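You operate a simulated robot arm through the tools that you are given. There is no shell and no other tool.

You are at the controls of a simulated robot arm. One attempt, no reset.

## Task
Change the grey chuck for the orange one, lock it and slip the green core on.
Fine: the grey chuck goes in the free cup of the stand.

The check looks at the end state, three seconds after you hand in, the way a careful person would. Anything else that was tipped, shoved, dropped, spilled or broken makes it a failure.

## Robot
A 7-joint arm with a two-finger parallel gripper, fixed in place. Base frame: the origin is on the floor under the middle of its stand, x ahead of it, y to its left, z up; the work surface is at about z = 0.85. Lengths are in m, angles in degrees, forces in N, time in s.
It reaches about 1.372 m from its shoulder. Its first joint turns from -149.0 to 149.0 degrees. Payload 3.43 kg.
The TCP is the grasp point between the finger pads, 0.03 m short of the fingertips. In the tool frame z runs along the fingers and y along their closing line. Largest opening 0.094 m; finger width 0.028, thickness 0.01; the body of the gripper, 0.05 by 0.096 m, starts 0.055 m behind the TCP.
Orientation is that of the tool frame in the base frame, as a unit quaternion [w, x, y, z]. With the fingers straight down and closing along the base's y, the tool's x points along the base's -x, its y along +y and its z along -z.

## Interface
- The arm moves only by the tool arm_command. Its argument "series" is a list of rows, each a list of 3 entries, a list of its own where there are three numbers: the shift along the base's x, y, z in m, then the turn, a rotation vector about the base's x, y, z in degrees, then the finger opening in m, from 0 to 0.094. In form: [[[x, y, z], [wx, wy, wz], gripper], ...]. A call has 1 to 20 rows; each row is the pose to reach, as a shift and turn from the pose commanded when the call began. A row lasts 0.2 s, in which the tool goes at most 0.05 m and 8.6 degrees; a call with a longer step from one row to the next is refused whole, and so is a gripper value outside its range. Where a pose cannot be reached the arm comes as near as it can. A force on the tool above 40 N (or 10 N above the force at the start of the call, whichever is more), or a blocked arm, ends the call early, and 0.2 s more pass. Each finger travels about 0.045 m/s and halts on what it meets, pressing with about 38 N; the grip force reading is that of the motor and also rises with nothing between the fingers. The clock runs only during rows and for 0.2 s after the last one: add rows that repeat a pose to give the fingers time. It gives the time, the measured TCP pose, the force on the tool (base axes), the opening and the grip force at its end, in the units of the frame above (readings bear some noise), with the torque about the TCP (base axes, N m) and any sound that the robot's microphone picked up.
- Cameras (640 x 400 px; columns grow to the right, rows downward): "scene" is fixed at [0.3894, -0.6584, 1.5048]; the picture's right is [-0.62, 0.78, 0.00], its down [0.58, 0.47, -0.67] and it looks along [-0.52, -0.42, -0.75] (base axes); focal length 356 px, centre (320, 200). "wrist" rides on the gripper at [0.076, 0.014, -0.103] in the tool frame; the picture's right is [-0.18, 0.98, 0.00], its down [-0.75, -0.14, -0.64] and it looks along [-0.63, -0.12, 0.77] (tool axes); focal length 243 px, centre (320, 200). There is no depth. A picture from a camera that has moved, and an enlarged one, comes with that camera's place and axes in the base frame and with its lens. The place of the scene camera against the robot may be out by one fixed shift of up to 0.025 m in any direction.
- grab_frame(camera): a new picture of that camera. The clock stands still meanwhile.
- zoom(camera, box): a new picture of the part [left, top, right, bottom] of that camera's present view, enlarged. The clock stands still meanwhile.
- close_job(): hands the job in; it is judged then, once.

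Places have to be worked out from the pictures, the camera data and where the tool is seen. Open the gripper and draw the arm clear of the work before you hand the job in, unless the task says otherwise.

The tools are called after "Emit:" by a JSON object that holds its "name" and its "arguments". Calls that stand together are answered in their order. arm_command: Moves the arm, as the interface text tells. Its arguments: {"type":"object","properties":{"series":{"type":"array"}},"required":["series"]} The other tools are called the same way: grab_frame (camera) takes a picture; zoom (camera, box) takes an enlarged picture of a part of a camera's view; close_job () hands the job in.

At the start:

```text
time_s: 0.0
eef_pos: [0.1911, -0.969, 1.2138]
tool_rot: [0.0, 0.0, 1.0, 0.001]
ft_force: [0.6, 0.1, 0.4]
moment: [0.04, 0.01, 0.03]
opening: 0.0942
grasp_force: 0.1
```

scene: 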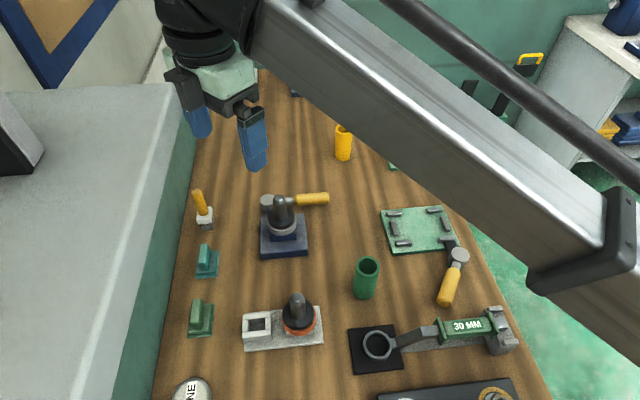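
wrist: 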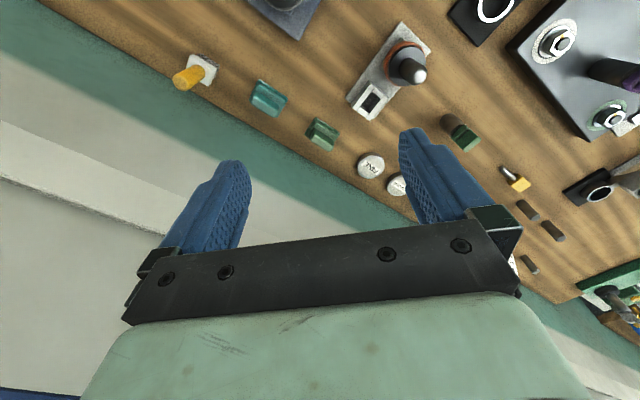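

I'll begin by looking closely at the scene from both cameras to understand the fixture, the stand and the core.

Emit:
{"name": "zoom", "arguments": {"camera": "scene", "box": [220, 170, 420, 295]}}

Emit:
{"name": "zoom", "arguments": {"camera": "scene", "box": [220, 275, 420, 400]}}

Emit:
{"name": "zoom", "arguments": {"camera": "wrist", "box": [320, 0, 640, 200]}}

```text
3.20 times, centred on (320, 232) of scene
camera zoom: at [0.3894, -0.6584, 1.5048], right [-0.62, 0.78, 0.0], down [0.58, 0.47, -0.67], along [-0.52, -0.42, -0.75], focal length 1139 px, centre (320, 96)
```

zoom: 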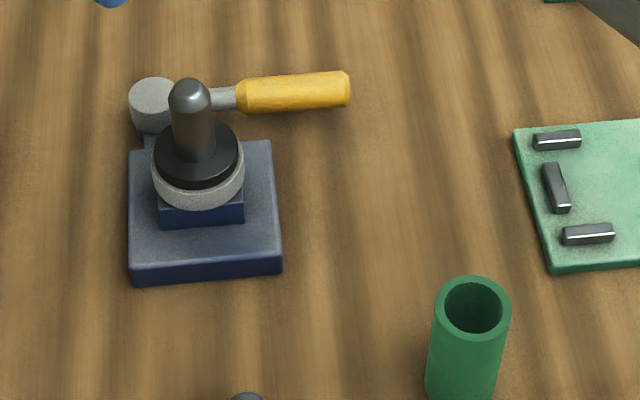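

```text
3.20 times, centred on (320, 338) of scene
camera zoom: at [0.3894, -0.6584, 1.5048], right [-0.62, 0.78, 0.0], down [0.58, 0.47, -0.67], along [-0.52, -0.42, -0.75], focal length 1139 px, centre (320, -240)
```

zoom: 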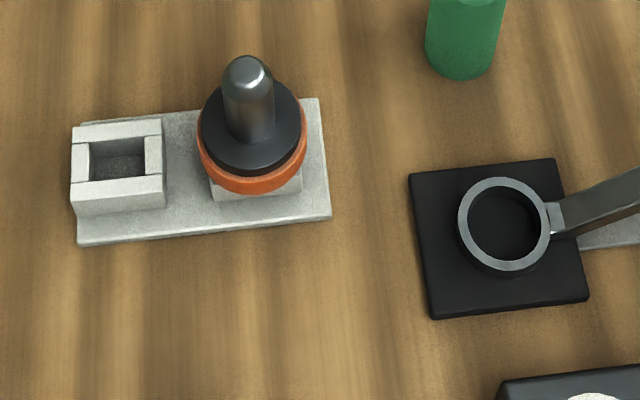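

```text
2.00 times, centred on (480, 100) of wrist
camera zoom: at [0.1151, -0.9538, 1.3157], right [0.18, 0.98, 0.0], down [0.75, -0.14, 0.64], along [0.63, -0.12, -0.77], focal length 485 px, centre (0, 400)
```

zoom: 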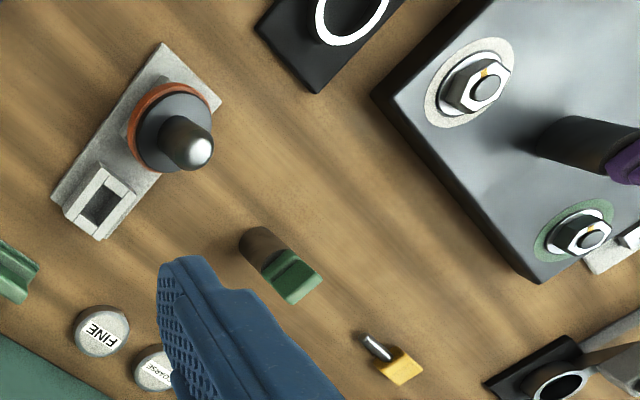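

The scene camera puts the blue fixture with the grey chuck at about (0.09, -1.00), the stand with the orange chuck at about (0.22, -0.84) and the green tube at about (0.06, -0.81). I'll pull the wrist camera back along -x so I can look at the fixture and its lever from closer.

Emit:
{"name": "arm_command", "arguments": {"series": [[[-0.045, 0, 0], [0, 0, 0], 0.094], [[-0.09, 0, 0], [0, 0, 0], 0.094], [[-0.135, 0, 0], [0, 0, 0], 0.094], [[-0.18, 0, 0], [0, 0, 0], 0.094], [[-0.225, 0, 0], [0, 0, 0], 0.094], [[-0.27, 0, 0], [0, 0, 0], 0.094]]}}

```text
time_s: 1.4
eef_pos: [-0.0794, -0.9695, 1.2151]
tool_rot: [-0.001, -0.001, 1.0, 0.0]
ft_force: [0.2, 0.2, 0.0]
moment: [0.0, 0.03, 0.01]
opening: 0.0941
grasp_force: 0.1
```

The arm is now at x ≈ -0.08. I'll take pictures from both cameras.

Emit:
{"name": "grab_frame", "arguments": {"camera": "wrist"}}

Emit:
{"name": "grab_frame", "arguments": {"camera": "scene"}}

```text
taken
camera wrist: at [-0.1561, -0.9537, 1.3162], right [0.18, 0.98, 0.0], down [0.75, -0.14, 0.64], along [0.63, -0.12, -0.77], focal length 243 px, centre (320, 200)
```

wrist: 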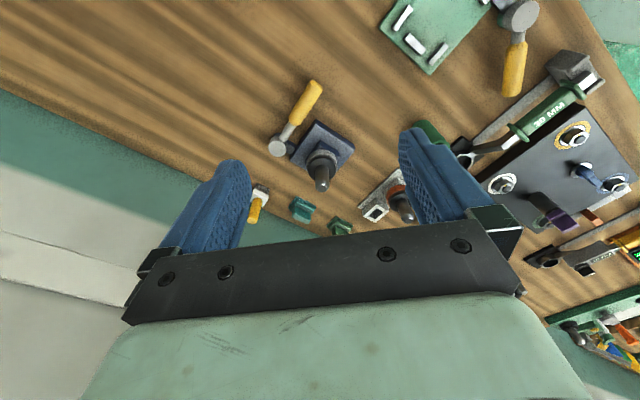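

```text
taken
```

scene: 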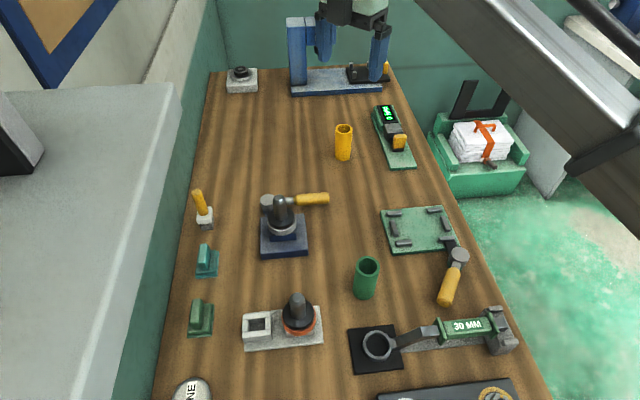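

Both views are now clear of the arm. I'll zoom in on the fixture from each side.

Emit:
{"name": "zoom", "arguments": {"camera": "wrist", "box": [240, 65, 400, 165]}}

Emit:
{"name": "zoom", "arguments": {"camera": "scene", "box": [240, 180, 340, 265]}}

Emit:
{"name": "zoom", "arguments": {"camera": "wrist", "box": [240, 110, 400, 240]}}

Emit:
{"name": "zoom", "arguments": {"camera": "scene", "box": [220, 50, 420, 180]}}

Emit:
{"name": "zoom", "arguments": {"camera": "scene", "box": [360, 190, 520, 310]}}

```text
4.00 times, centred on (320, 115) of wrist
camera zoom: at [-0.1561, -0.9537, 1.3162], right [0.18, 0.98, 0.0], down [0.75, -0.14, 0.64], along [0.63, -0.12, -0.77], focal length 970 px, centre (320, 540)
```

zoom: 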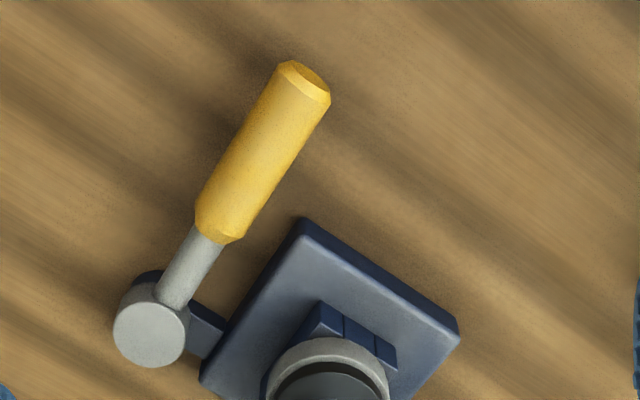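

```text
4.71 times, centred on (290, 222) of scene
camera zoom: at [0.3894, -0.6584, 1.5048], right [-0.62, 0.78, 0.0], down [0.58, 0.47, -0.67], along [-0.52, -0.42, -0.75], focal length 1675 px, centre (461, 94)
```

zoom: 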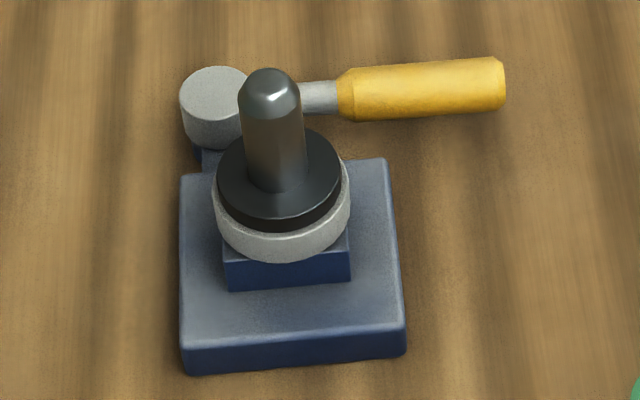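

```text
3.08 times, centred on (320, 175) of wrist
camera zoom: at [-0.1561, -0.9537, 1.3162], right [0.18, 0.98, 0.0], down [0.75, -0.14, 0.64], along [0.63, -0.12, -0.77], focal length 746 px, centre (320, 277)
```

zoom: 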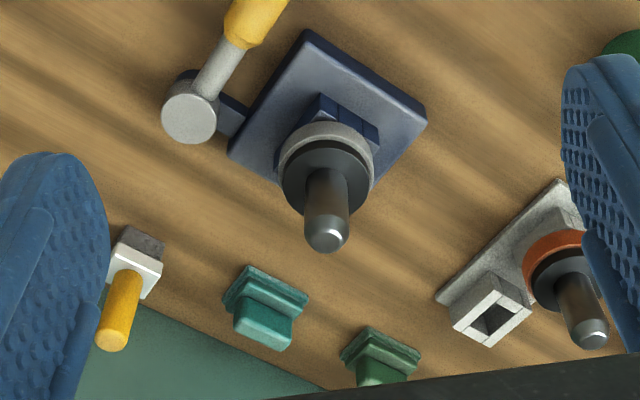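

```text
3.08 times, centred on (320, 115) of scene
camera zoom: at [0.3894, -0.6584, 1.5048], right [-0.62, 0.78, 0.0], down [0.58, 0.47, -0.67], along [-0.52, -0.42, -0.75], focal length 1095 px, centre (320, 462)
```

zoom: 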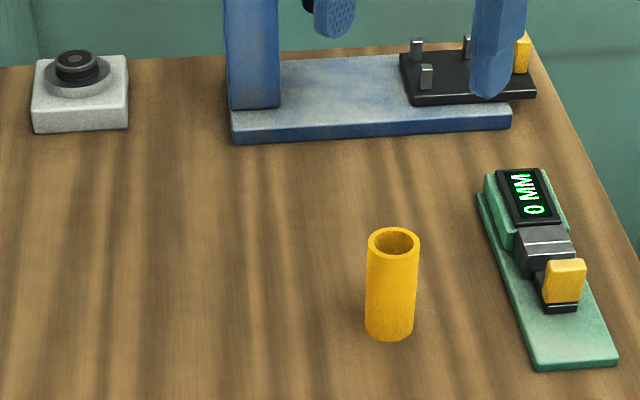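

```text
3.33 times, centred on (440, 250) of scene
camera zoom: at [0.3894, -0.6584, 1.5048], right [-0.62, 0.78, 0.0], down [0.58, 0.47, -0.67], along [-0.52, -0.42, -0.75], focal length 1186 px, centre (-80, 33)
```

zoom: 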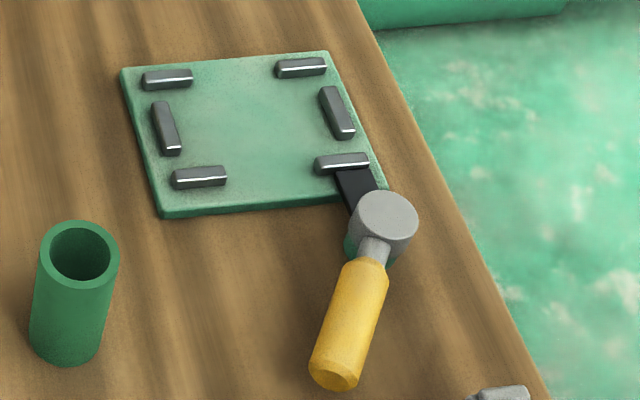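

The fixture has a square socket, and the lever pivots on a post at its rear corner. I need to find out how the lever locks, so I'll bring the wrist camera closer, staying above the spindle (top around z ≈ 0.98).

Emit:
{"name": "arm_command", "arguments": {"series": [[[0.04, -0.01, -0.02], [0, 0, 0], 0.094], [[0.08, -0.02, -0.05], [0, 0, 0], 0.094], [[0.11, -0.03, -0.08], [0, 0, 0], 0.094], [[0.125, -0.03, -0.1], [0, 0, 0], 0.094]]}}

Emit:
{"name": "grab_frame", "arguments": {"camera": "wrist"}}

Emit:
{"name": "zoom", "arguments": {"camera": "wrist", "box": [220, 20, 420, 150]}}

```text
refused: row 2 steps farther than a row can; nothing moved
```

```text
taken
camera wrist: at [-0.1561, -0.9537, 1.3162], right [0.18, 0.98, 0.0], down [0.75, -0.14, 0.64], along [0.63, -0.12, -0.77], focal length 243 px, centre (320, 200)
```

wrist: 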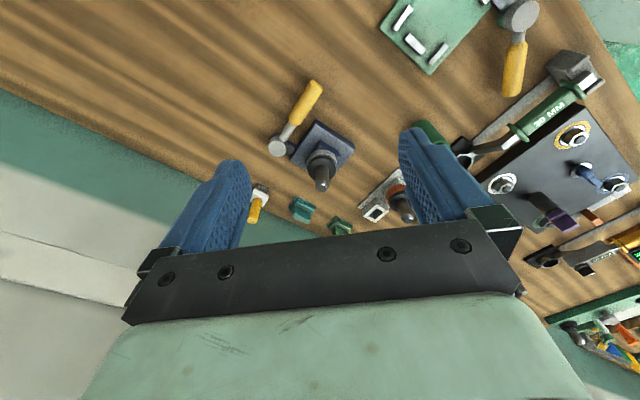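

```text
3.08 times, centred on (320, 85) of wrist
camera zoom: at [-0.1561, -0.9537, 1.3162], right [0.18, 0.98, 0.0], down [0.75, -0.14, 0.64], along [0.63, -0.12, -0.77], focal length 746 px, centre (320, 554)
```

zoom: 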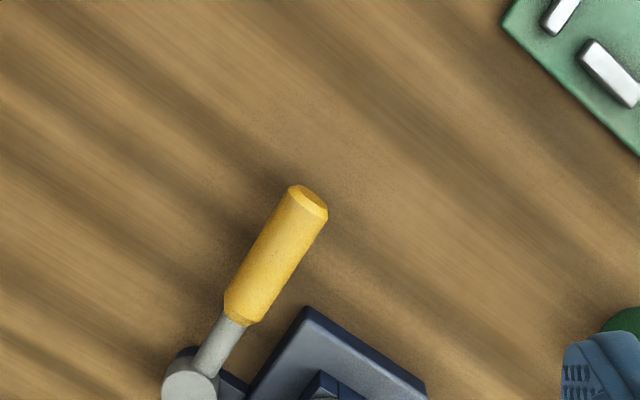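

The call was refused because one row was too long, and nothing moved. I'll repeat it with shorter steps.

Emit:
{"name": "arm_command", "arguments": {"series": [[[0.03, -0.008, -0.02], [0, 0, 0], 0.094], [[0.06, -0.016, -0.045], [0, 0, 0], 0.094], [[0.09, -0.024, -0.07], [0, 0, 0], 0.094], [[0.125, -0.03, -0.1], [0, 0, 0], 0.094]]}}

```text
time_s: 2.4
eef_pos: [0.0445, -1.0014, 1.1126]
tool_rot: [0.001, 0.001, 1.0, 0.0]
ft_force: [-0.7, -0.2, 1.1]
moment: [-0.01, -0.03, -0.03]
opening: 0.0941
grasp_force: 0.0
```

The tool is now above and behind the fixture. I'll look from here.

Emit:
{"name": "grab_frame", "arguments": {"camera": "wrist"}}

Emit:
{"name": "zoom", "arguments": {"camera": "wrist", "box": [220, 20, 420, 150]}}

Emit:
{"name": "zoom", "arguments": {"camera": "wrist", "box": [190, 80, 350, 180]}}

```text
taken
camera wrist: at [-0.0325, -0.9857, 1.2144], right [0.19, 0.98, 0.0], down [0.75, -0.14, 0.64], along [0.63, -0.12, -0.77], focal length 243 px, centre (320, 200)
```

wrist: 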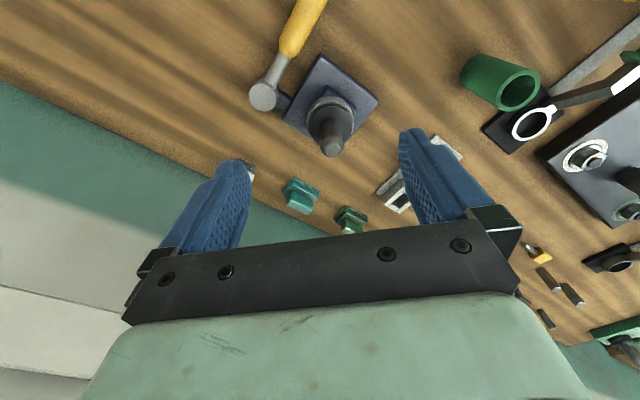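

```text
3.08 times, centred on (320, 85) of wrist
camera zoom: at [-0.0325, -0.9857, 1.2144], right [0.19, 0.98, 0.0], down [0.75, -0.14, 0.64], along [0.63, -0.12, -0.77], focal length 746 px, centre (320, 554)
```

zoom: 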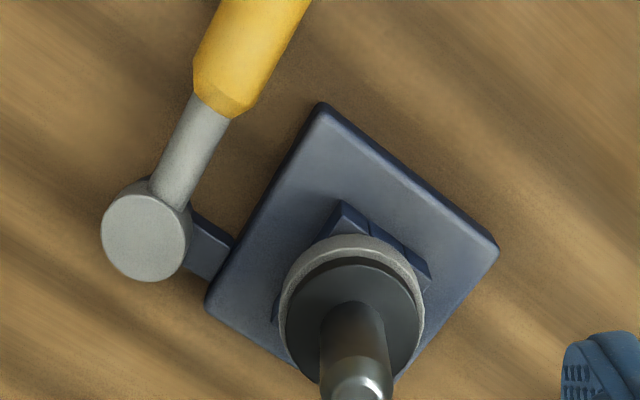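

```text
4.00 times, centred on (270, 130) of wrist
camera zoom: at [-0.0325, -0.9857, 1.2144], right [0.19, 0.98, 0.0], down [0.75, -0.14, 0.64], along [0.63, -0.12, -0.77], focal length 970 px, centre (520, 480)
```

zoom: 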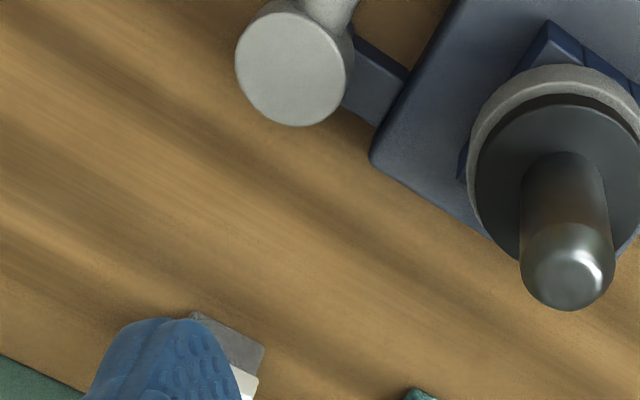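

Triangulating the two wrist views gives the spindle axis at about (0.088, -0.995) with its top at z ≈ 0.98. The lever hub is at about (0.051, -1.075, 0.89), and the fixture sits at 45° to the base axes. I'll look harder at the hub and handle.

Emit:
{"name": "zoom", "arguments": {"camera": "scene", "box": [255, 185, 335, 235]}}

Emit:
{"name": "zoom", "arguments": {"camera": "scene", "box": [430, 225, 480, 257]}}

Emit:
{"name": "zoom", "arguments": {"camera": "wrist", "box": [235, 0, 395, 100]}}

Emit:
{"name": "zoom", "arguments": {"camera": "scene", "box": [230, 285, 410, 390]}}

```text
8.00 times, centred on (295, 210) of scene
camera zoom: at [0.3894, -0.6584, 1.5048], right [-0.62, 0.78, 0.0], down [0.58, 0.47, -0.67], along [-0.52, -0.42, -0.75], focal length 2847 px, centre (520, 120)
```

zoom: 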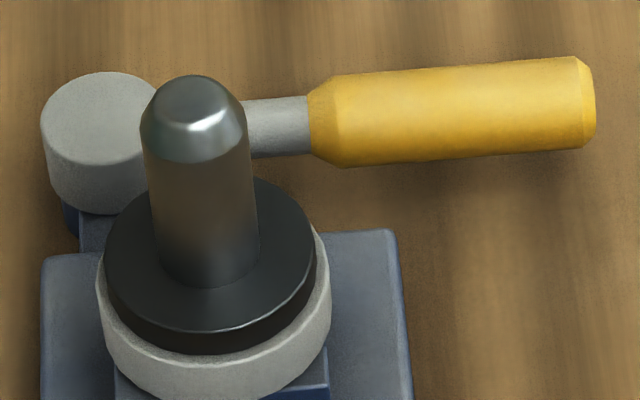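

```text
12.50 times, centred on (455, 241) of scene
camera zoom: at [0.3894, -0.6584, 1.5048], right [-0.62, 0.78, 0.0], down [0.58, 0.47, -0.67], along [-0.52, -0.42, -0.75], focal length 4448 px, centre (-1368, -312)
```

zoom: 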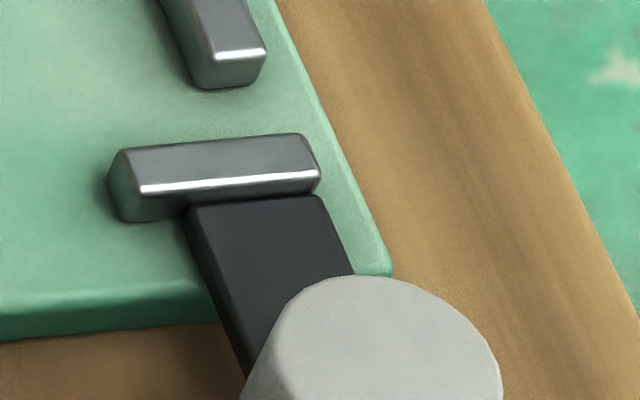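

```text
4.00 times, centred on (315, 50) of wrist
camera zoom: at [-0.0325, -0.9857, 1.2144], right [0.19, 0.98, 0.0], down [0.75, -0.14, 0.64], along [0.63, -0.12, -0.77], focal length 970 px, centre (340, 800)
```

zoom: 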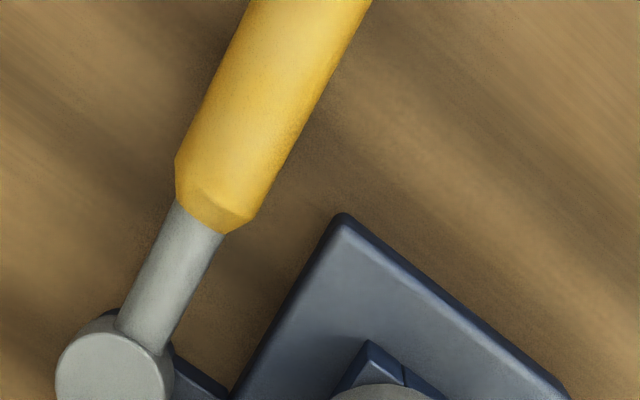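

```text
3.56 times, centred on (320, 338) of scene
camera zoom: at [0.3894, -0.6584, 1.5048], right [-0.62, 0.78, 0.0], down [0.58, 0.47, -0.67], along [-0.52, -0.42, -0.75], focal length 1265 px, centre (320, -289)
```

zoom: 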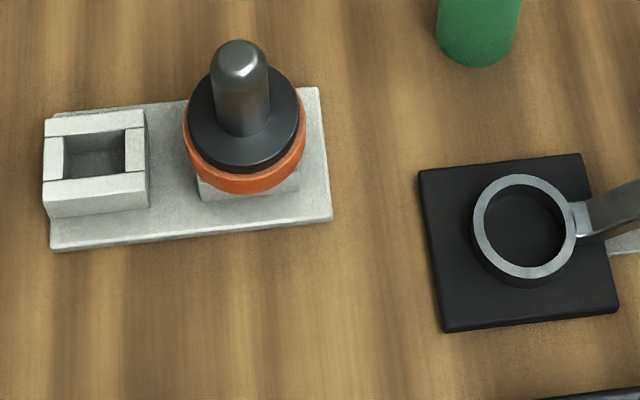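

The spindle is about 24 mm across and the flange about 58 mm. Next I'll move over to look at the stand and the green core from the wrist camera.

Emit:
{"name": "arm_command", "arguments": {"series": [[[0.026, 0.028, 0.005], [0, 0, 0], 0.094], [[0.052, 0.056, 0.01], [0, 0, 0], 0.094], [[0.078, 0.084, 0.01], [0, 0, 0], 0.094], [[0.104, 0.112, 0.01], [0, 0, 0], 0.094], [[0.125, 0.135, 0.01], [0, 0, 0], 0.094], [[0.125, 0.135, 0.01], [0, 0, 0], 0.094]]}}

Emit:
{"name": "grab_frame", "arguments": {"camera": "wrist"}}

Emit:
{"name": "zoom", "arguments": {"camera": "wrist", "box": [220, 50, 420, 175]}}

```text
time_s: 3.8
eef_pos: [0.1702, -0.8643, 1.1232]
tool_rot: [0.001, 0.0, 1.0, 0.0]
ft_force: [-0.4, 0.4, -0.3]
moment: [0.02, 0.04, -0.02]
opening: 0.0941
grasp_force: 0.0
```

```text
taken
camera wrist: at [0.0935, -0.8499, 1.2253], right [0.18, 0.98, 0.0], down [0.75, -0.14, 0.64], along [0.63, -0.12, -0.77], focal length 243 px, centre (320, 200)
```

wrist: 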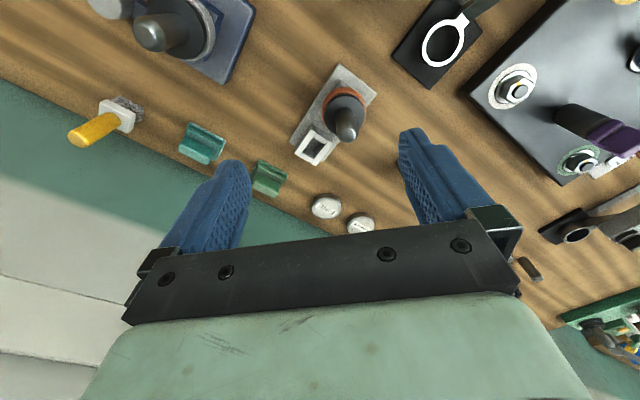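

```text
3.20 times, centred on (320, 112) of wrist
camera zoom: at [0.0935, -0.8499, 1.2253], right [0.18, 0.98, 0.0], down [0.75, -0.14, 0.64], along [0.63, -0.12, -0.77], focal length 776 px, centre (320, 480)
```

zoom: 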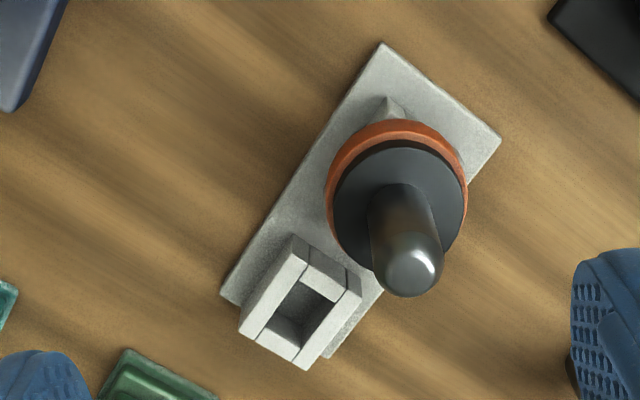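

The stand is also at 45°. Its free cup is at about (0.270, -0.893) and the orange spindle at about (0.218, -0.838). For an accurate fix I'll take near-vertical views, starting with the free cup.

Emit:
{"name": "arm_command", "arguments": {"series": [[[0.04, -0.01, -0.01], [0, 0, 0], 0.094], [[0.08, -0.02, -0.02], [0, 0, 0], 0.094], [[0.12, -0.03, -0.03], [0, 0, 0], 0.094], [[0.15, -0.038, -0.043], [0, 0, 0], 0.094], [[0.15, -0.038, -0.043], [0, 0, 0], 0.094]]}}

Emit:
{"name": "grab_frame", "arguments": {"camera": "wrist"}}

Emit:
{"name": "zoom", "arguments": {"camera": "wrist", "box": [270, 0, 370, 64]}}

```text
time_s: 5.0
eef_pos: [0.3205, -0.9031, 1.0803]
tool_rot: [0.0, 0.001, 1.0, 0.0]
ft_force: [0.5, -1.0, 0.9]
moment: [-0.01, -0.02, 0.0]
opening: 0.0941
grasp_force: 0.1
```

```text
taken
camera wrist: at [0.2435, -0.8872, 1.1829], right [0.18, 0.98, 0.0], down [0.75, -0.14, 0.64], along [0.63, -0.12, -0.77], focal length 243 px, centre (320, 200)
```

wrist: 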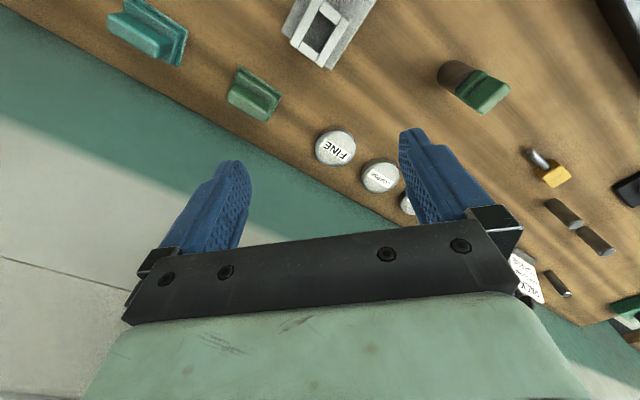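

```text
6.25 times, centred on (320, 32) of wrist
camera zoom: at [0.2435, -0.8872, 1.1829], right [0.18, 0.98, 0.0], down [0.75, -0.14, 0.64], along [0.63, -0.12, -0.77], focal length 1516 px, centre (320, 1250)
```

zoom: 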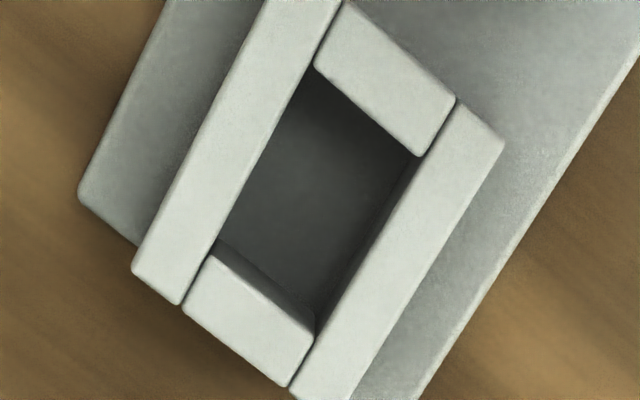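

The free cup's mouth is a rectangle of about 21 × 31 mm, with its long side along (0.707, -0.707) and its centre at about (0.272, -0.893). Next I'll take the same near-vertical view of the fixture.

Emit:
{"name": "arm_command", "arguments": {"series": [[[-0.04, -0.022, 0.01], [0, 0, 0], 0.094], [[-0.08, -0.044, 0.01], [0, 0, 0], 0.094], [[-0.12, -0.066, 0.01], [0, 0, 0], 0.094], [[-0.16, -0.088, 0.01], [0, 0, 0], 0.094], [[-0.1825, -0.102, 0.01], [0, 0, 0], 0.094], [[-0.1825, -0.102, 0.01], [0, 0, 0], 0.094]]}}

Emit:
{"name": "grab_frame", "arguments": {"camera": "wrist"}}

Emit:
{"name": "zoom", "arguments": {"camera": "wrist", "box": [240, 0, 400, 100]}}

```text
time_s: 6.4
eef_pos: [0.1385, -1.0052, 1.0916]
tool_rot: [0.0, 0.001, 1.0, 0.0]
ft_force: [0.2, 0.2, 0.0]
moment: [0.0, -0.01, 0.0]
opening: 0.0942
grasp_force: 0.0
```

```text
taken
camera wrist: at [0.0604, -0.9887, 1.1944], right [0.18, 0.98, 0.0], down [0.75, -0.14, 0.64], along [0.63, -0.12, -0.77], focal length 243 px, centre (320, 200)
```

wrist: 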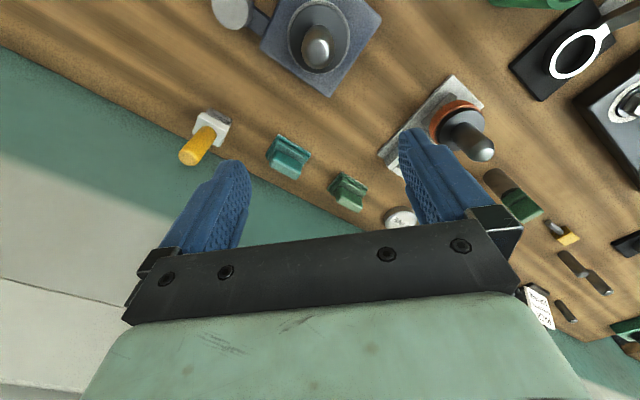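

```text
4.00 times, centred on (320, 50) of wrist
camera zoom: at [0.0604, -0.9887, 1.1944], right [0.18, 0.98, 0.0], down [0.75, -0.14, 0.64], along [0.63, -0.12, -0.77], focal length 970 px, centre (320, 800)
```

zoom: 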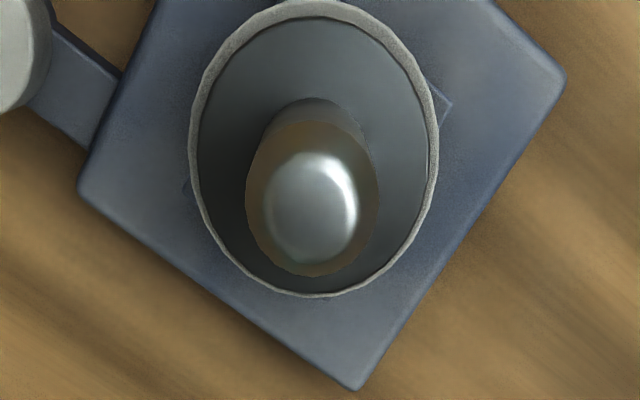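

The chuck axis sits at the fixture centre, about (0.091, -0.996), with the disc top near z ≈ 0.925. I'll move over it and descend until the pads straddle the spindle.

Emit:
{"name": "arm_command", "arguments": {"series": [[[-0.0475, 0.009, 0.0], [0, 0, 0], 0.06], [[-0.0475, 0.009, -0.03], [0, 0, 0], 0.06], [[-0.0475, 0.009, -0.06], [0, 0, 0], 0.06], [[-0.0475, 0.009, -0.09], [0, 0, 0], 0.06], [[-0.0475, 0.009, -0.115], [0, 0, 0], 0.06], [[-0.0475, 0.009, -0.129], [0, 0, 0], 0.06], [[-0.0475, 0.009, -0.129], [0, 0, 0], 0.06]]}}

Emit:
{"name": "zoom", "arguments": {"camera": "scene", "box": [240, 150, 340, 265]}}

Emit:
{"name": "grab_frame", "arguments": {"camera": "wrist"}}

```text
time_s: 8.0
eef_pos: [0.0918, -0.9955, 0.9626]
tool_rot: [0.001, 0.0, 1.0, 0.001]
ft_force: [-0.5, 0.0, -0.3]
moment: [0.02, -0.02, 0.04]
opening: 0.06
grasp_force: 0.0
```

```text
3.48 times, centred on (290, 208) of scene
camera zoom: at [0.3894, -0.6584, 1.5048], right [-0.62, 0.78, 0.0], down [0.58, 0.47, -0.67], along [-0.52, -0.42, -0.75], focal length 1238 px, centre (424, 174)
```

zoom: 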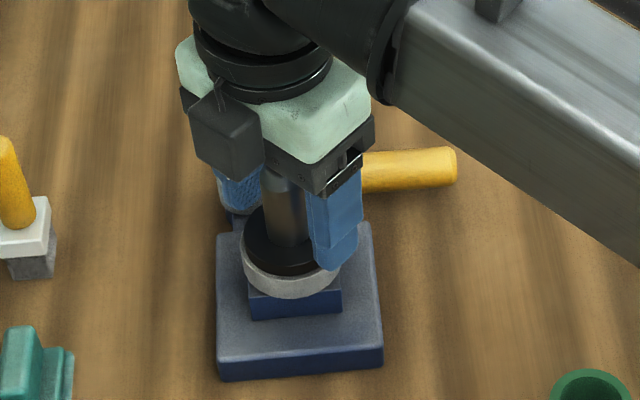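

```text
taken
camera wrist: at [0.0148, -0.9799, 1.0643], right [0.18, 0.98, 0.0], down [0.75, -0.14, 0.64], along [0.63, -0.12, -0.77], focal length 243 px, centre (320, 200)
```

wrist: 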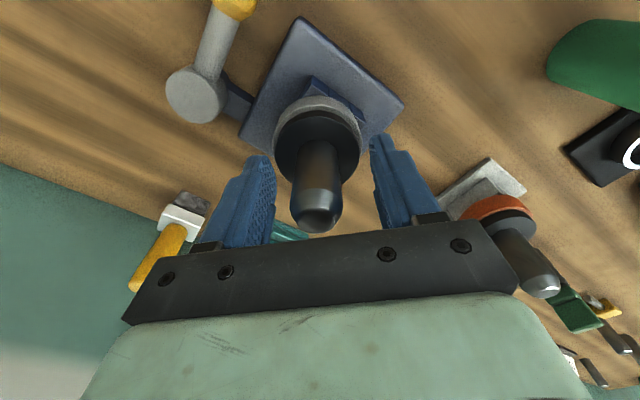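

The spindle is centred between the fingers and the tips clear the disc. I'll close on it.

Emit:
{"name": "arm_command", "arguments": {"series": [[[0, 0, 0], [0, 0, 0], 0.03], [[0, 0, 0], [0, 0, 0], 0.015], [[0, 0, 0], [0, 0, 0], 0.015], [[0, 0, 0], [0, 0, 0], 0.015], [[0, 0, 0], [0, 0, 0], 0.015]]}}

```text
time_s: 9.2
eef_pos: [0.0919, -0.9966, 0.9634]
tool_rot: [0.0, 0.0, 1.0, -0.001]
ft_force: [-0.2, -21.3, 4.5]
moment: [0.64, 0.03, 0.15]
opening: 0.0252
grasp_force: 38.0
```

The grip is on at an opening of 25.2 mm, but there is a -21 N side load along y, so the true axis lies slightly further toward -y. I'll nudge the tool that way until the load goes.

Emit:
{"name": "arm_command", "arguments": {"series": [[[0, -0.0007, 0], [0, 0, 0], 0.015], [[0, -0.0007, 0], [0, 0, 0], 0.015]]}}

```text
time_s: 9.8
eef_pos: [0.0923, -0.9968, 0.9626]
tool_rot: [-0.001, 0.0, 1.0, -0.001]
ft_force: [-2.1, -19.2, 8.0]
moment: [0.26, -0.04, 0.15]
opening: 0.025
grasp_force: 37.8
```

The side load fell only a little, so I'll keep moving in small steps.

Emit:
{"name": "arm_command", "arguments": {"series": [[[0, -0.001, 0], [0, 0, 0], 0.015], [[0, -0.002, 0], [0, 0, 0], 0.015], [[0, -0.002, 0], [0, 0, 0], 0.015]]}}

```text
time_s: 10.6
eef_pos: [0.091, -0.9964, 0.9621]
tool_rot: [0.0, 0.0, 1.0, 0.001]
ft_force: [0.9, -1.0, 5.5]
moment: [-0.83, 0.22, 0.09]
opening: 0.025
grasp_force: 38.0
```

The side load has gone, with the axis at y ≈ -0.997. Now a gentle pull of 2 mm will tell me whether the chuck is locked.

Emit:
{"name": "arm_command", "arguments": {"series": [[[0, 0, 0.001], [0, 0, 0], 0.015], [[0, 0, 0.002], [0, 0, 0], 0.015], [[0, 0, 0.002], [0, 0, 0], 0.015]]}}

```text
time_s: 11.4
eef_pos: [0.0919, -0.9972, 0.9616]
tool_rot: [0.0, 0.0, 1.0, 0.001]
ft_force: [0.9, 9.0, -13.8]
moment: [-0.81, -0.21, 0.18]
opening: 0.025
grasp_force: 38.0
```

The pull has reached -14 N and the tool hasn't risen. One more millimetre will confirm whether it is locked.

Emit:
{"name": "arm_command", "arguments": {"series": [[[0, 0, 0.001], [0, 0, 0], 0.015], [[0, 0, 0.001], [0, 0, 0], 0.015]]}}

```text
time_s: 12.0
eef_pos: [0.0921, -0.9968, 0.9639]
tool_rot: [-0.001, 0.0, 1.0, 0.002]
ft_force: [-3.1, 19.9, -27.3]
moment: [-0.77, 0.06, 0.17]
opening: 0.0255
grasp_force: 38.3
```

The force is -27 N and the chuck holds, so it is locked and the present lever position is the locked one. I'll ease off, open the fingers and rise clear before working the lever.

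Emit:
{"name": "arm_command", "arguments": {"series": [[[0, 0.0, -0.003], [0, 0, 0], 0.015], [[0, 0.001, -0.003], [0, 0, 0], 0.03], [[0, 0.001, -0.003], [0, 0, 0], 0.06], [[0, 0.001, -0.003], [0, 0, 0], 0.06], [[0, 0.001, -0.003], [0, 0, 0], 0.06], [[0, 0.001, 0.03], [0, 0, 0], 0.06], [[0, 0.001, 0.07], [0, 0, 0], 0.06], [[0, 0.001, 0.11], [0, 0, 0], 0.06], [[0, 0.001, 0.11], [0, 0, 0], 0.06]]}}

Emit:
{"name": "zoom", "arguments": {"camera": "scene", "box": [240, 180, 340, 265]}}

```text
time_s: 14.0
eef_pos: [0.0917, -0.9953, 1.0748]
tool_rot: [0.0, 0.0, 1.0, 0.0]
ft_force: [-0.5, -0.6, 0.1]
moment: [-0.01, 0.03, 0.02]
opening: 0.0601
grasp_force: 0.1
```

```text
4.71 times, centred on (290, 222) of scene
camera zoom: at [0.3894, -0.6584, 1.5048], right [-0.62, 0.78, 0.0], down [0.58, 0.47, -0.67], along [-0.52, -0.42, -0.75], focal length 1675 px, centre (461, 94)
```

zoom: 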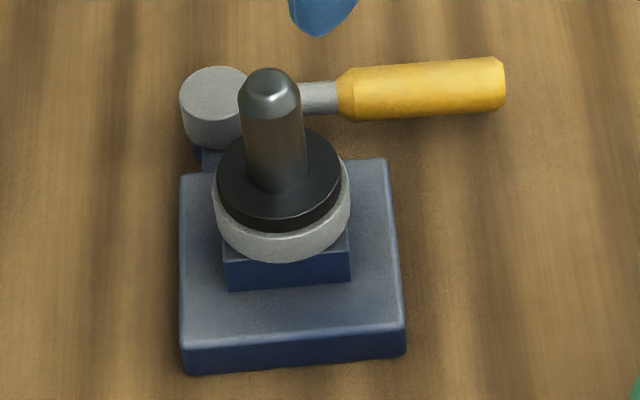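

The pictures show nothing has shifted. Now for the lever, I'll move back to get a near-vertical view of the handle and fix its line.

Emit:
{"name": "arm_command", "arguments": {"series": [[[-0.04, -0.008, 0.01], [0, 0, 0], 0.06], [[-0.08, -0.016, 0.01], [0, 0, 0], 0.06], [[-0.09, -0.02, 0.01], [0, 0, 0], 0.06], [[-0.09, -0.02, 0.01], [0, 0, 0], 0.06]]}}

Emit:
{"name": "grab_frame", "arguments": {"camera": "wrist"}}

Emit:
{"name": "zoom", "arguments": {"camera": "wrist", "box": [220, 0, 420, 125]}}

```text
time_s: 15.0
eef_pos: [0.002, -1.0159, 1.0859]
tool_rot: [-0.001, -0.001, 1.0, 0.0]
ft_force: [0.6, -0.2, 0.7]
moment: [0.0, -0.04, 0.03]
opening: 0.06
grasp_force: 0.2
```

```text
taken
camera wrist: at [-0.0746, -1.0, 1.1869], right [0.18, 0.98, 0.0], down [0.75, -0.14, 0.64], along [0.63, -0.12, -0.77], focal length 243 px, centre (320, 200)
```

wrist: 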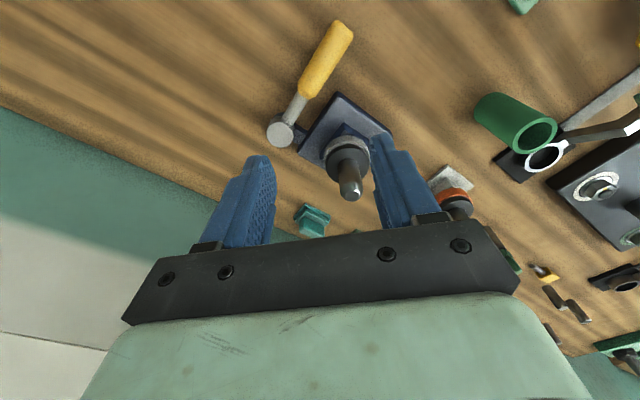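

```text
3.20 times, centred on (320, 62) of wrist
camera zoom: at [-0.0746, -1.0, 1.1869], right [0.18, 0.98, 0.0], down [0.75, -0.14, 0.64], along [0.63, -0.12, -0.77], focal length 776 px, centre (320, 640)
```

zoom: 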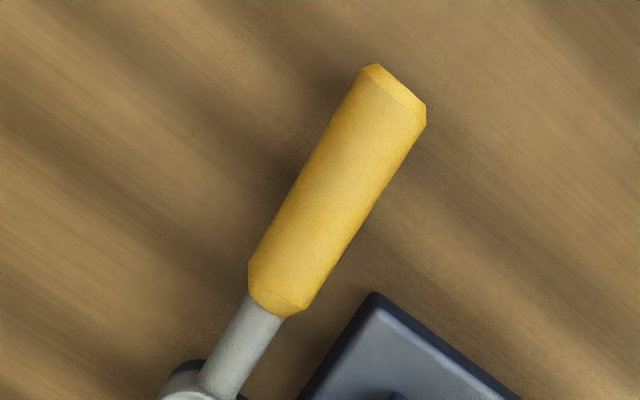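

The handle lies at 135.4° from the hub, from r ≈ 0.06 to 0.133, with its centre at z ≈ 0.88. I'll turn the gripper so its closing line runs across the handle, move above it at r ≈ 0.105, and stop part-way down to check.

Emit:
{"name": "arm_command", "arguments": {"series": [[[-0.005, 0.003, 0], [0, 0, -7.45], 0.05], [[-0.01, 0.006, 0], [0, 0, -14.9], 0.05], [[-0.015, 0.009, 0], [0, 0, -22.35], 0.05], [[-0.02, 0.012, 0], [0, 0, -29.8], 0.05], [[-0.024, 0.014, 0], [0, 0, -37.25], 0.05], [[-0.026, 0.0148, 0], [0, 0, -44.7], 0.05], [[-0.026, 0.0148, -0.045], [0, 0, -44.7], 0.05], [[-0.026, 0.0148, -0.09], [0, 0, -44.7], 0.05], [[-0.026, 0.0148, -0.12], [0, 0, -44.7], 0.05], [[-0.026, 0.0148, -0.12], [0, 0, -44.7], 0.05]]}}

Emit:
{"name": "grab_frame", "arguments": {"camera": "wrist"}}

Emit:
{"name": "zoom", "arguments": {"camera": "scene", "box": [240, 130, 360, 265]}}

```text
time_s: 17.2
eef_pos: [-0.0236, -1.002, 0.9635]
tool_rot: [0.0, 0.38, 0.925, 0.0]
ft_force: [0.1, -0.5, 0.1]
moment: [0.01, 0.0, 0.01]
opening: 0.0498
grasp_force: 0.0
```

```text
taken
camera wrist: at [-0.0682, -0.9374, 1.0653], right [0.82, 0.57, 0.0], down [0.44, -0.63, 0.64], along [0.36, -0.53, -0.77], focal length 243 px, centre (320, 200)
```

wrist: 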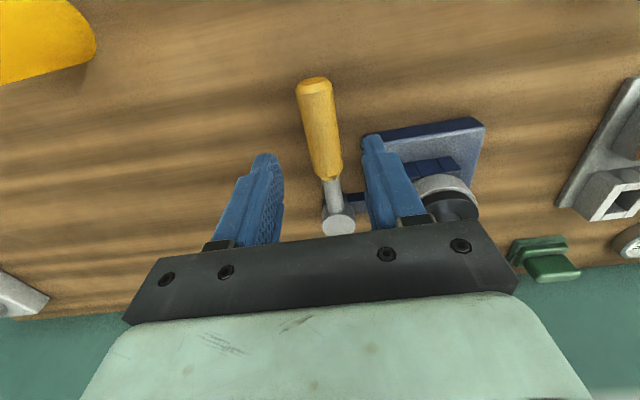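

```text
2.96 times, centred on (300, 198) of scene
camera zoom: at [0.3894, -0.6584, 1.5048], right [-0.62, 0.78, 0.0], down [0.58, 0.47, -0.67], along [-0.52, -0.42, -0.75], focal length 1054 px, centre (379, 207)
```

zoom: 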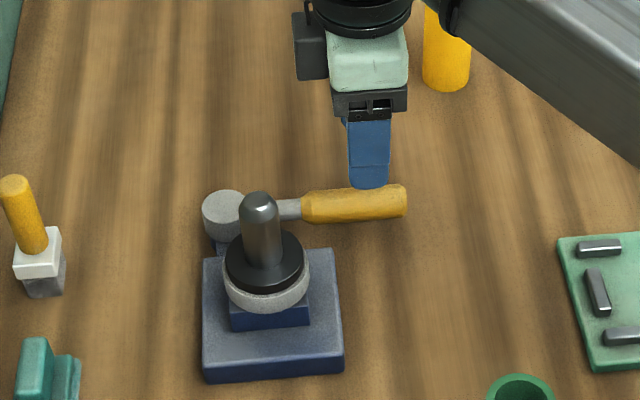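

The handle runs centrally between the fingers, so I'll go down to straddle it with the fingertips at about z = 0.865.

Emit:
{"name": "arm_command", "arguments": {"series": [[[0, 0, -0.03], [0, 0, 0], 0.05], [[0, 0, -0.055], [0, 0, 0], 0.05], [[0, 0, -0.068], [0, 0, 0], 0.05], [[0, 0, -0.068], [0, 0, 0], 0.05]]}}

Emit:
{"name": "grab_frame", "arguments": {"camera": "wrist"}}

Emit:
{"name": "zoom", "arguments": {"camera": "scene", "box": [240, 130, 360, 265]}}

```text
time_s: 18.2
eef_pos: [-0.0232, -1.0025, 0.8946]
tool_rot: [0.0, 0.381, 0.925, 0.0]
ft_force: [-0.4, -0.3, 0.5]
moment: [0.02, 0.01, 0.01]
opening: 0.0499
grasp_force: 0.0
```

```text
taken
camera wrist: at [-0.0682, -0.9366, 0.9976], right [0.82, 0.57, 0.0], down [0.44, -0.63, 0.64], along [0.37, -0.53, -0.77], focal length 243 px, centre (320, 200)
```

wrist: 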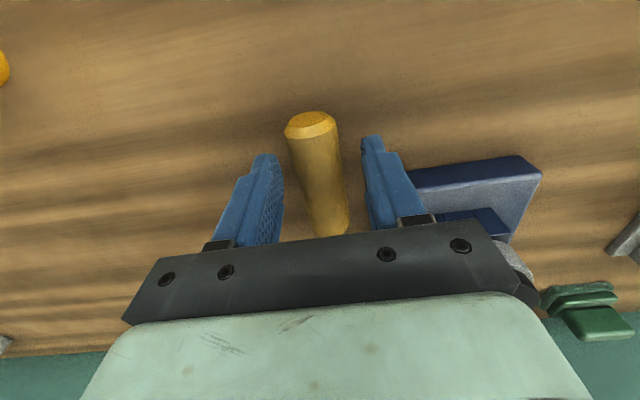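

```text
2.96 times, centred on (300, 198) of scene
camera zoom: at [0.3894, -0.6584, 1.5048], right [-0.62, 0.78, 0.0], down [0.58, 0.47, -0.67], along [-0.52, -0.42, -0.75], focal length 1054 px, centre (379, 207)
```

zoom: 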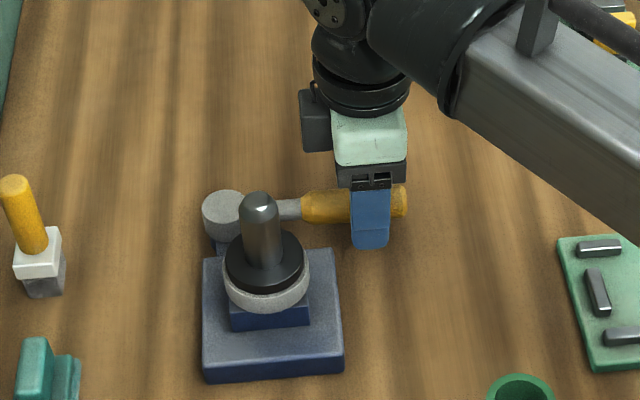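

The handle is straddled. I'll narrow the fingers a little and try swinging the handle away from the fixture, counter-clockwise about the hub, by 24° while watching the force.

Emit:
{"name": "arm_command", "arguments": {"series": [[[0, 0, 0], [0, 0, 0], 0.036], [[0, 0, 0], [0, 0, 0], 0.036], [[-0.0095, -0.0111, 0], [0, 0, 8], 0.036], [[-0.0172, -0.0233, 0], [0, 0, 16], 0.036], [[-0.0233, -0.0366, 0], [0, 0, 24], 0.036], [[-0.0233, -0.0366, 0], [0, 0, 24], 0.036]]}}

Emit:
{"name": "zoom", "arguments": {"camera": "scene", "box": [240, 130, 360, 265]}}

```text
time_s: 19.6
eef_pos: [-0.0468, -1.0378, 0.8959]
tool_rot: [0.0, 0.179, 0.984, 0.0]
ft_force: [0.8, 0.7, 0.8]
moment: [0.0, 0.02, 0.02]
opening: 0.0362
grasp_force: 0.0
```

```text
2.96 times, centred on (300, 198) of scene
camera zoom: at [0.3894, -0.6584, 1.5048], right [-0.62, 0.78, 0.0], down [0.58, 0.47, -0.67], along [-0.52, -0.42, -0.75], focal length 1054 px, centre (379, 207)
```

zoom: 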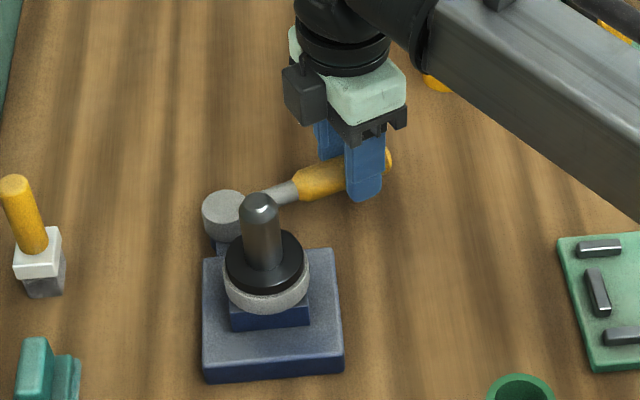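

The lever swings freely this way. I'll carry on to 56° while watching the force.

Emit:
{"name": "arm_command", "arguments": {"series": [[[-0.0041, -0.0139, 0], [0, 0, 8], 0.036], [[-0.0062, -0.0283, 0], [0, 0, 16], 0.036], [[-0.0063, -0.0429, 0], [0, 0, 24], 0.036], [[-0.0044, -0.0573, 0], [0, 0, 32], 0.036], [[-0.0044, -0.0573, 0], [0, 0, 32], 0.036]]}}

Emit:
{"name": "zoom", "arguments": {"camera": "scene", "box": [240, 130, 360, 265]}}

```text
time_s: 20.8
eef_pos: [-0.0518, -1.0965, 0.8977]
tool_rot: [0.0, -0.099, 0.995, -0.001]
ft_force: [-1.5, -0.5, 6.7]
moment: [0.11, 0.16, 0.05]
opening: 0.0361
grasp_force: 0.0
```

```text
2.96 times, centred on (300, 198) of scene
camera zoom: at [0.3894, -0.6584, 1.5048], right [-0.62, 0.78, 0.0], down [0.58, 0.47, -0.67], along [-0.52, -0.42, -0.75], focal length 1054 px, centre (379, 207)
```

zoom: 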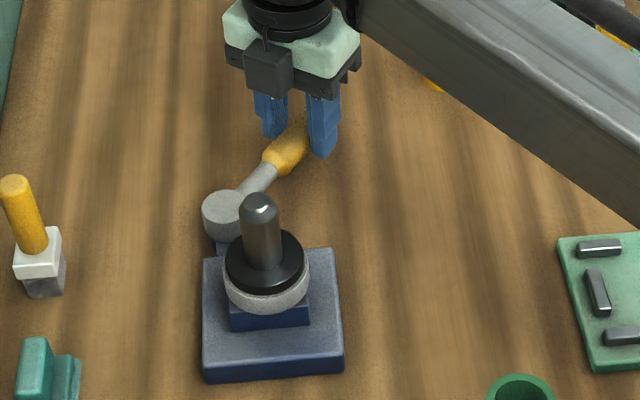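

There is now about 7 N of upward force, and the handle seems to lag behind the tool. I'll look from the wrist before going further.

Emit:
{"name": "grab_frame", "arguments": {"camera": "wrist"}}

Emit:
{"name": "zoom", "arguments": {"camera": "scene", "box": [265, 150, 315, 215]}}

```text
taken
camera wrist: at [-0.1299, -1.0956, 0.9988], right [-0.01, 1.0, 0.0], down [0.77, 0.01, 0.64], along [0.64, 0.01, -0.77], focal length 243 px, centre (320, 200)
```

wrist: 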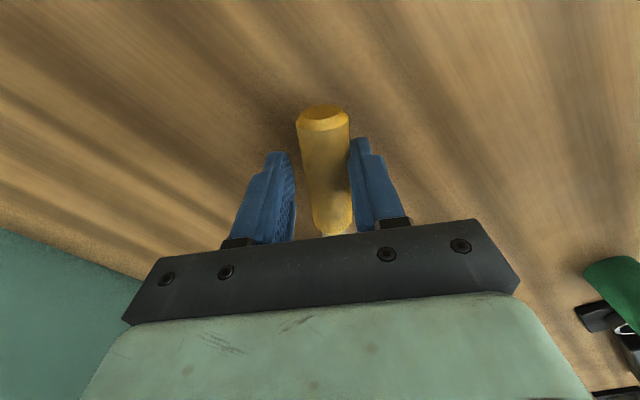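

```text
6.15 times, centred on (290, 182) of scene
camera zoom: at [0.3894, -0.6584, 1.5048], right [-0.62, 0.78, 0.0], down [0.58, 0.47, -0.67], along [-0.52, -0.42, -0.75], focal length 2190 px, centre (505, 308)
```

zoom: 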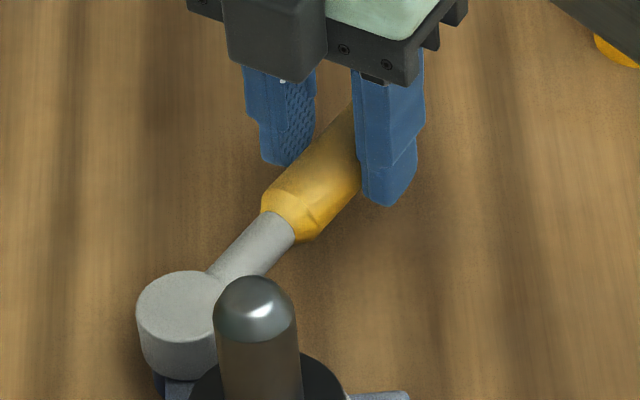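

Working back from the wrist ray, the handle is at about 53° and still level, so it's just the slack in the straddle. I'll continue the swing in small steps.

Emit:
{"name": "arm_command", "arguments": {"series": [[[0.0039, -0.014, 0], [0, 0, 8], 0.036], [[0.0097, -0.0273, 0], [0, 0, 16], 0.036], [[0.0097, -0.0273, 0], [0, 0, 16], 0.036]]}}

Emit:
{"name": "grab_frame", "arguments": {"camera": "wrist"}}

Emit:
{"name": "zoom", "arguments": {"camera": "scene", "box": [240, 130, 360, 265]}}

```text
time_s: 21.6
eef_pos: [-0.0422, -1.1203, 0.8961]
tool_rot: [0.001, -0.236, 0.972, 0.004]
ft_force: [2.8, 36.9, -6.2]
moment: [0.06, -0.14, -0.95]
opening: 0.0538
grasp_force: 16.0
```

```text
taken
camera wrist: at [-0.1166, -1.1422, 0.9986], right [-0.29, 0.96, 0.01], down [0.73, 0.21, 0.64], along [0.62, 0.19, -0.76], focal length 243 px, centre (320, 200)
```

wrist: 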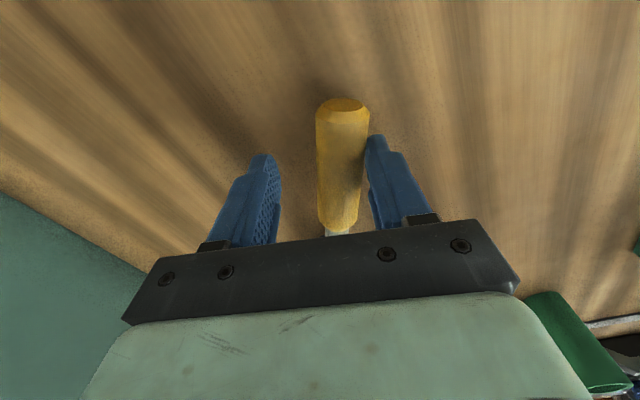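

```text
2.96 times, centred on (300, 198) of scene
camera zoom: at [0.3894, -0.6584, 1.5048], right [-0.62, 0.78, 0.0], down [0.58, 0.47, -0.67], along [-0.52, -0.42, -0.75], focal length 1054 px, centre (379, 207)
```

zoom: 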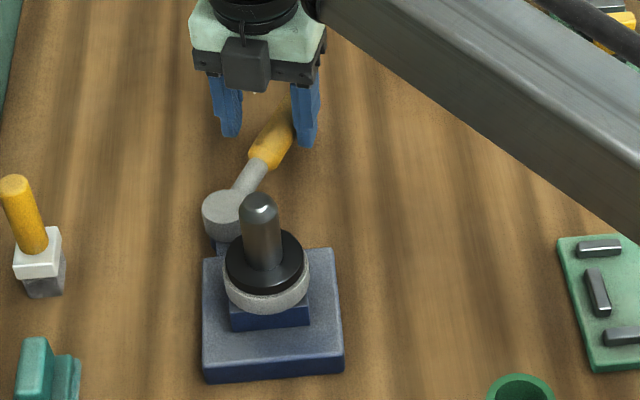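

The lever has hit a stop: 37 N of force, and the fingers were pushed open. The handle is at about 63°, so it looks fully swung to the open end. I'll relieve the load, open wider and lift straight out.

Emit:
{"name": "arm_command", "arguments": {"series": [[[-0.0032, 0.0075, 0], [0, 0, -4.5], 0.045], [[-0.0064, 0.015, 0], [0, 0, -9], 0.05], [[-0.0064, 0.015, 0], [0, 0, -9], 0.056], [[-0.0064, 0.015, 0.03], [0, 0, -9], 0.056], [[-0.0064, 0.015, 0.07], [0, 0, -9], 0.056], [[-0.0064, 0.015, 0.115], [0, 0, -9], 0.056], [[-0.0064, 0.015, 0.16], [0, 0, -9], 0.056], [[-0.0064, 0.015, 0.18], [0, 0, -9], 0.056]]}}

Emit:
{"name": "grab_frame", "arguments": {"camera": "wrist"}}

Emit:
{"name": "grab_frame", "arguments": {"camera": "scene"}}

```text
time_s: 23.4
eef_pos: [-0.0485, -1.1092, 1.0764]
tool_rot: [-0.001, -0.159, 0.987, 0.0]
ft_force: [0.9, -0.8, 0.3]
moment: [0.01, 0.01, -0.02]
opening: 0.056
grasp_force: 0.0
```

```text
taken
camera wrist: at [-0.1258, -1.1192, 1.1778], right [-0.13, 0.99, 0.0], down [0.76, 0.1, 0.64], along [0.64, 0.09, -0.77], focal length 243 px, centre (320, 200)
```

wrist: 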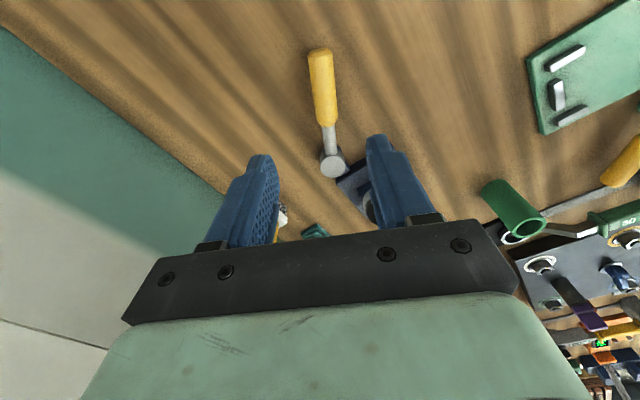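

```text
taken
```

scene: 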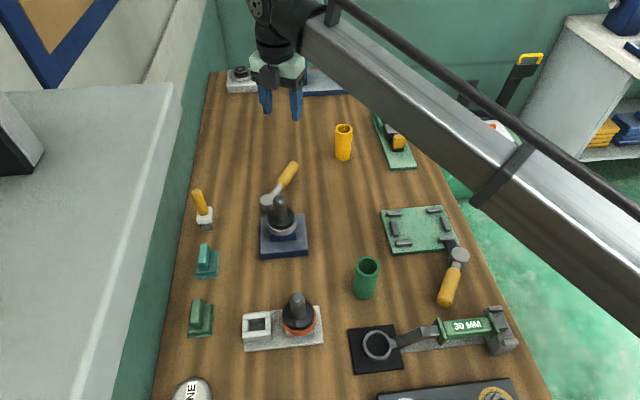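

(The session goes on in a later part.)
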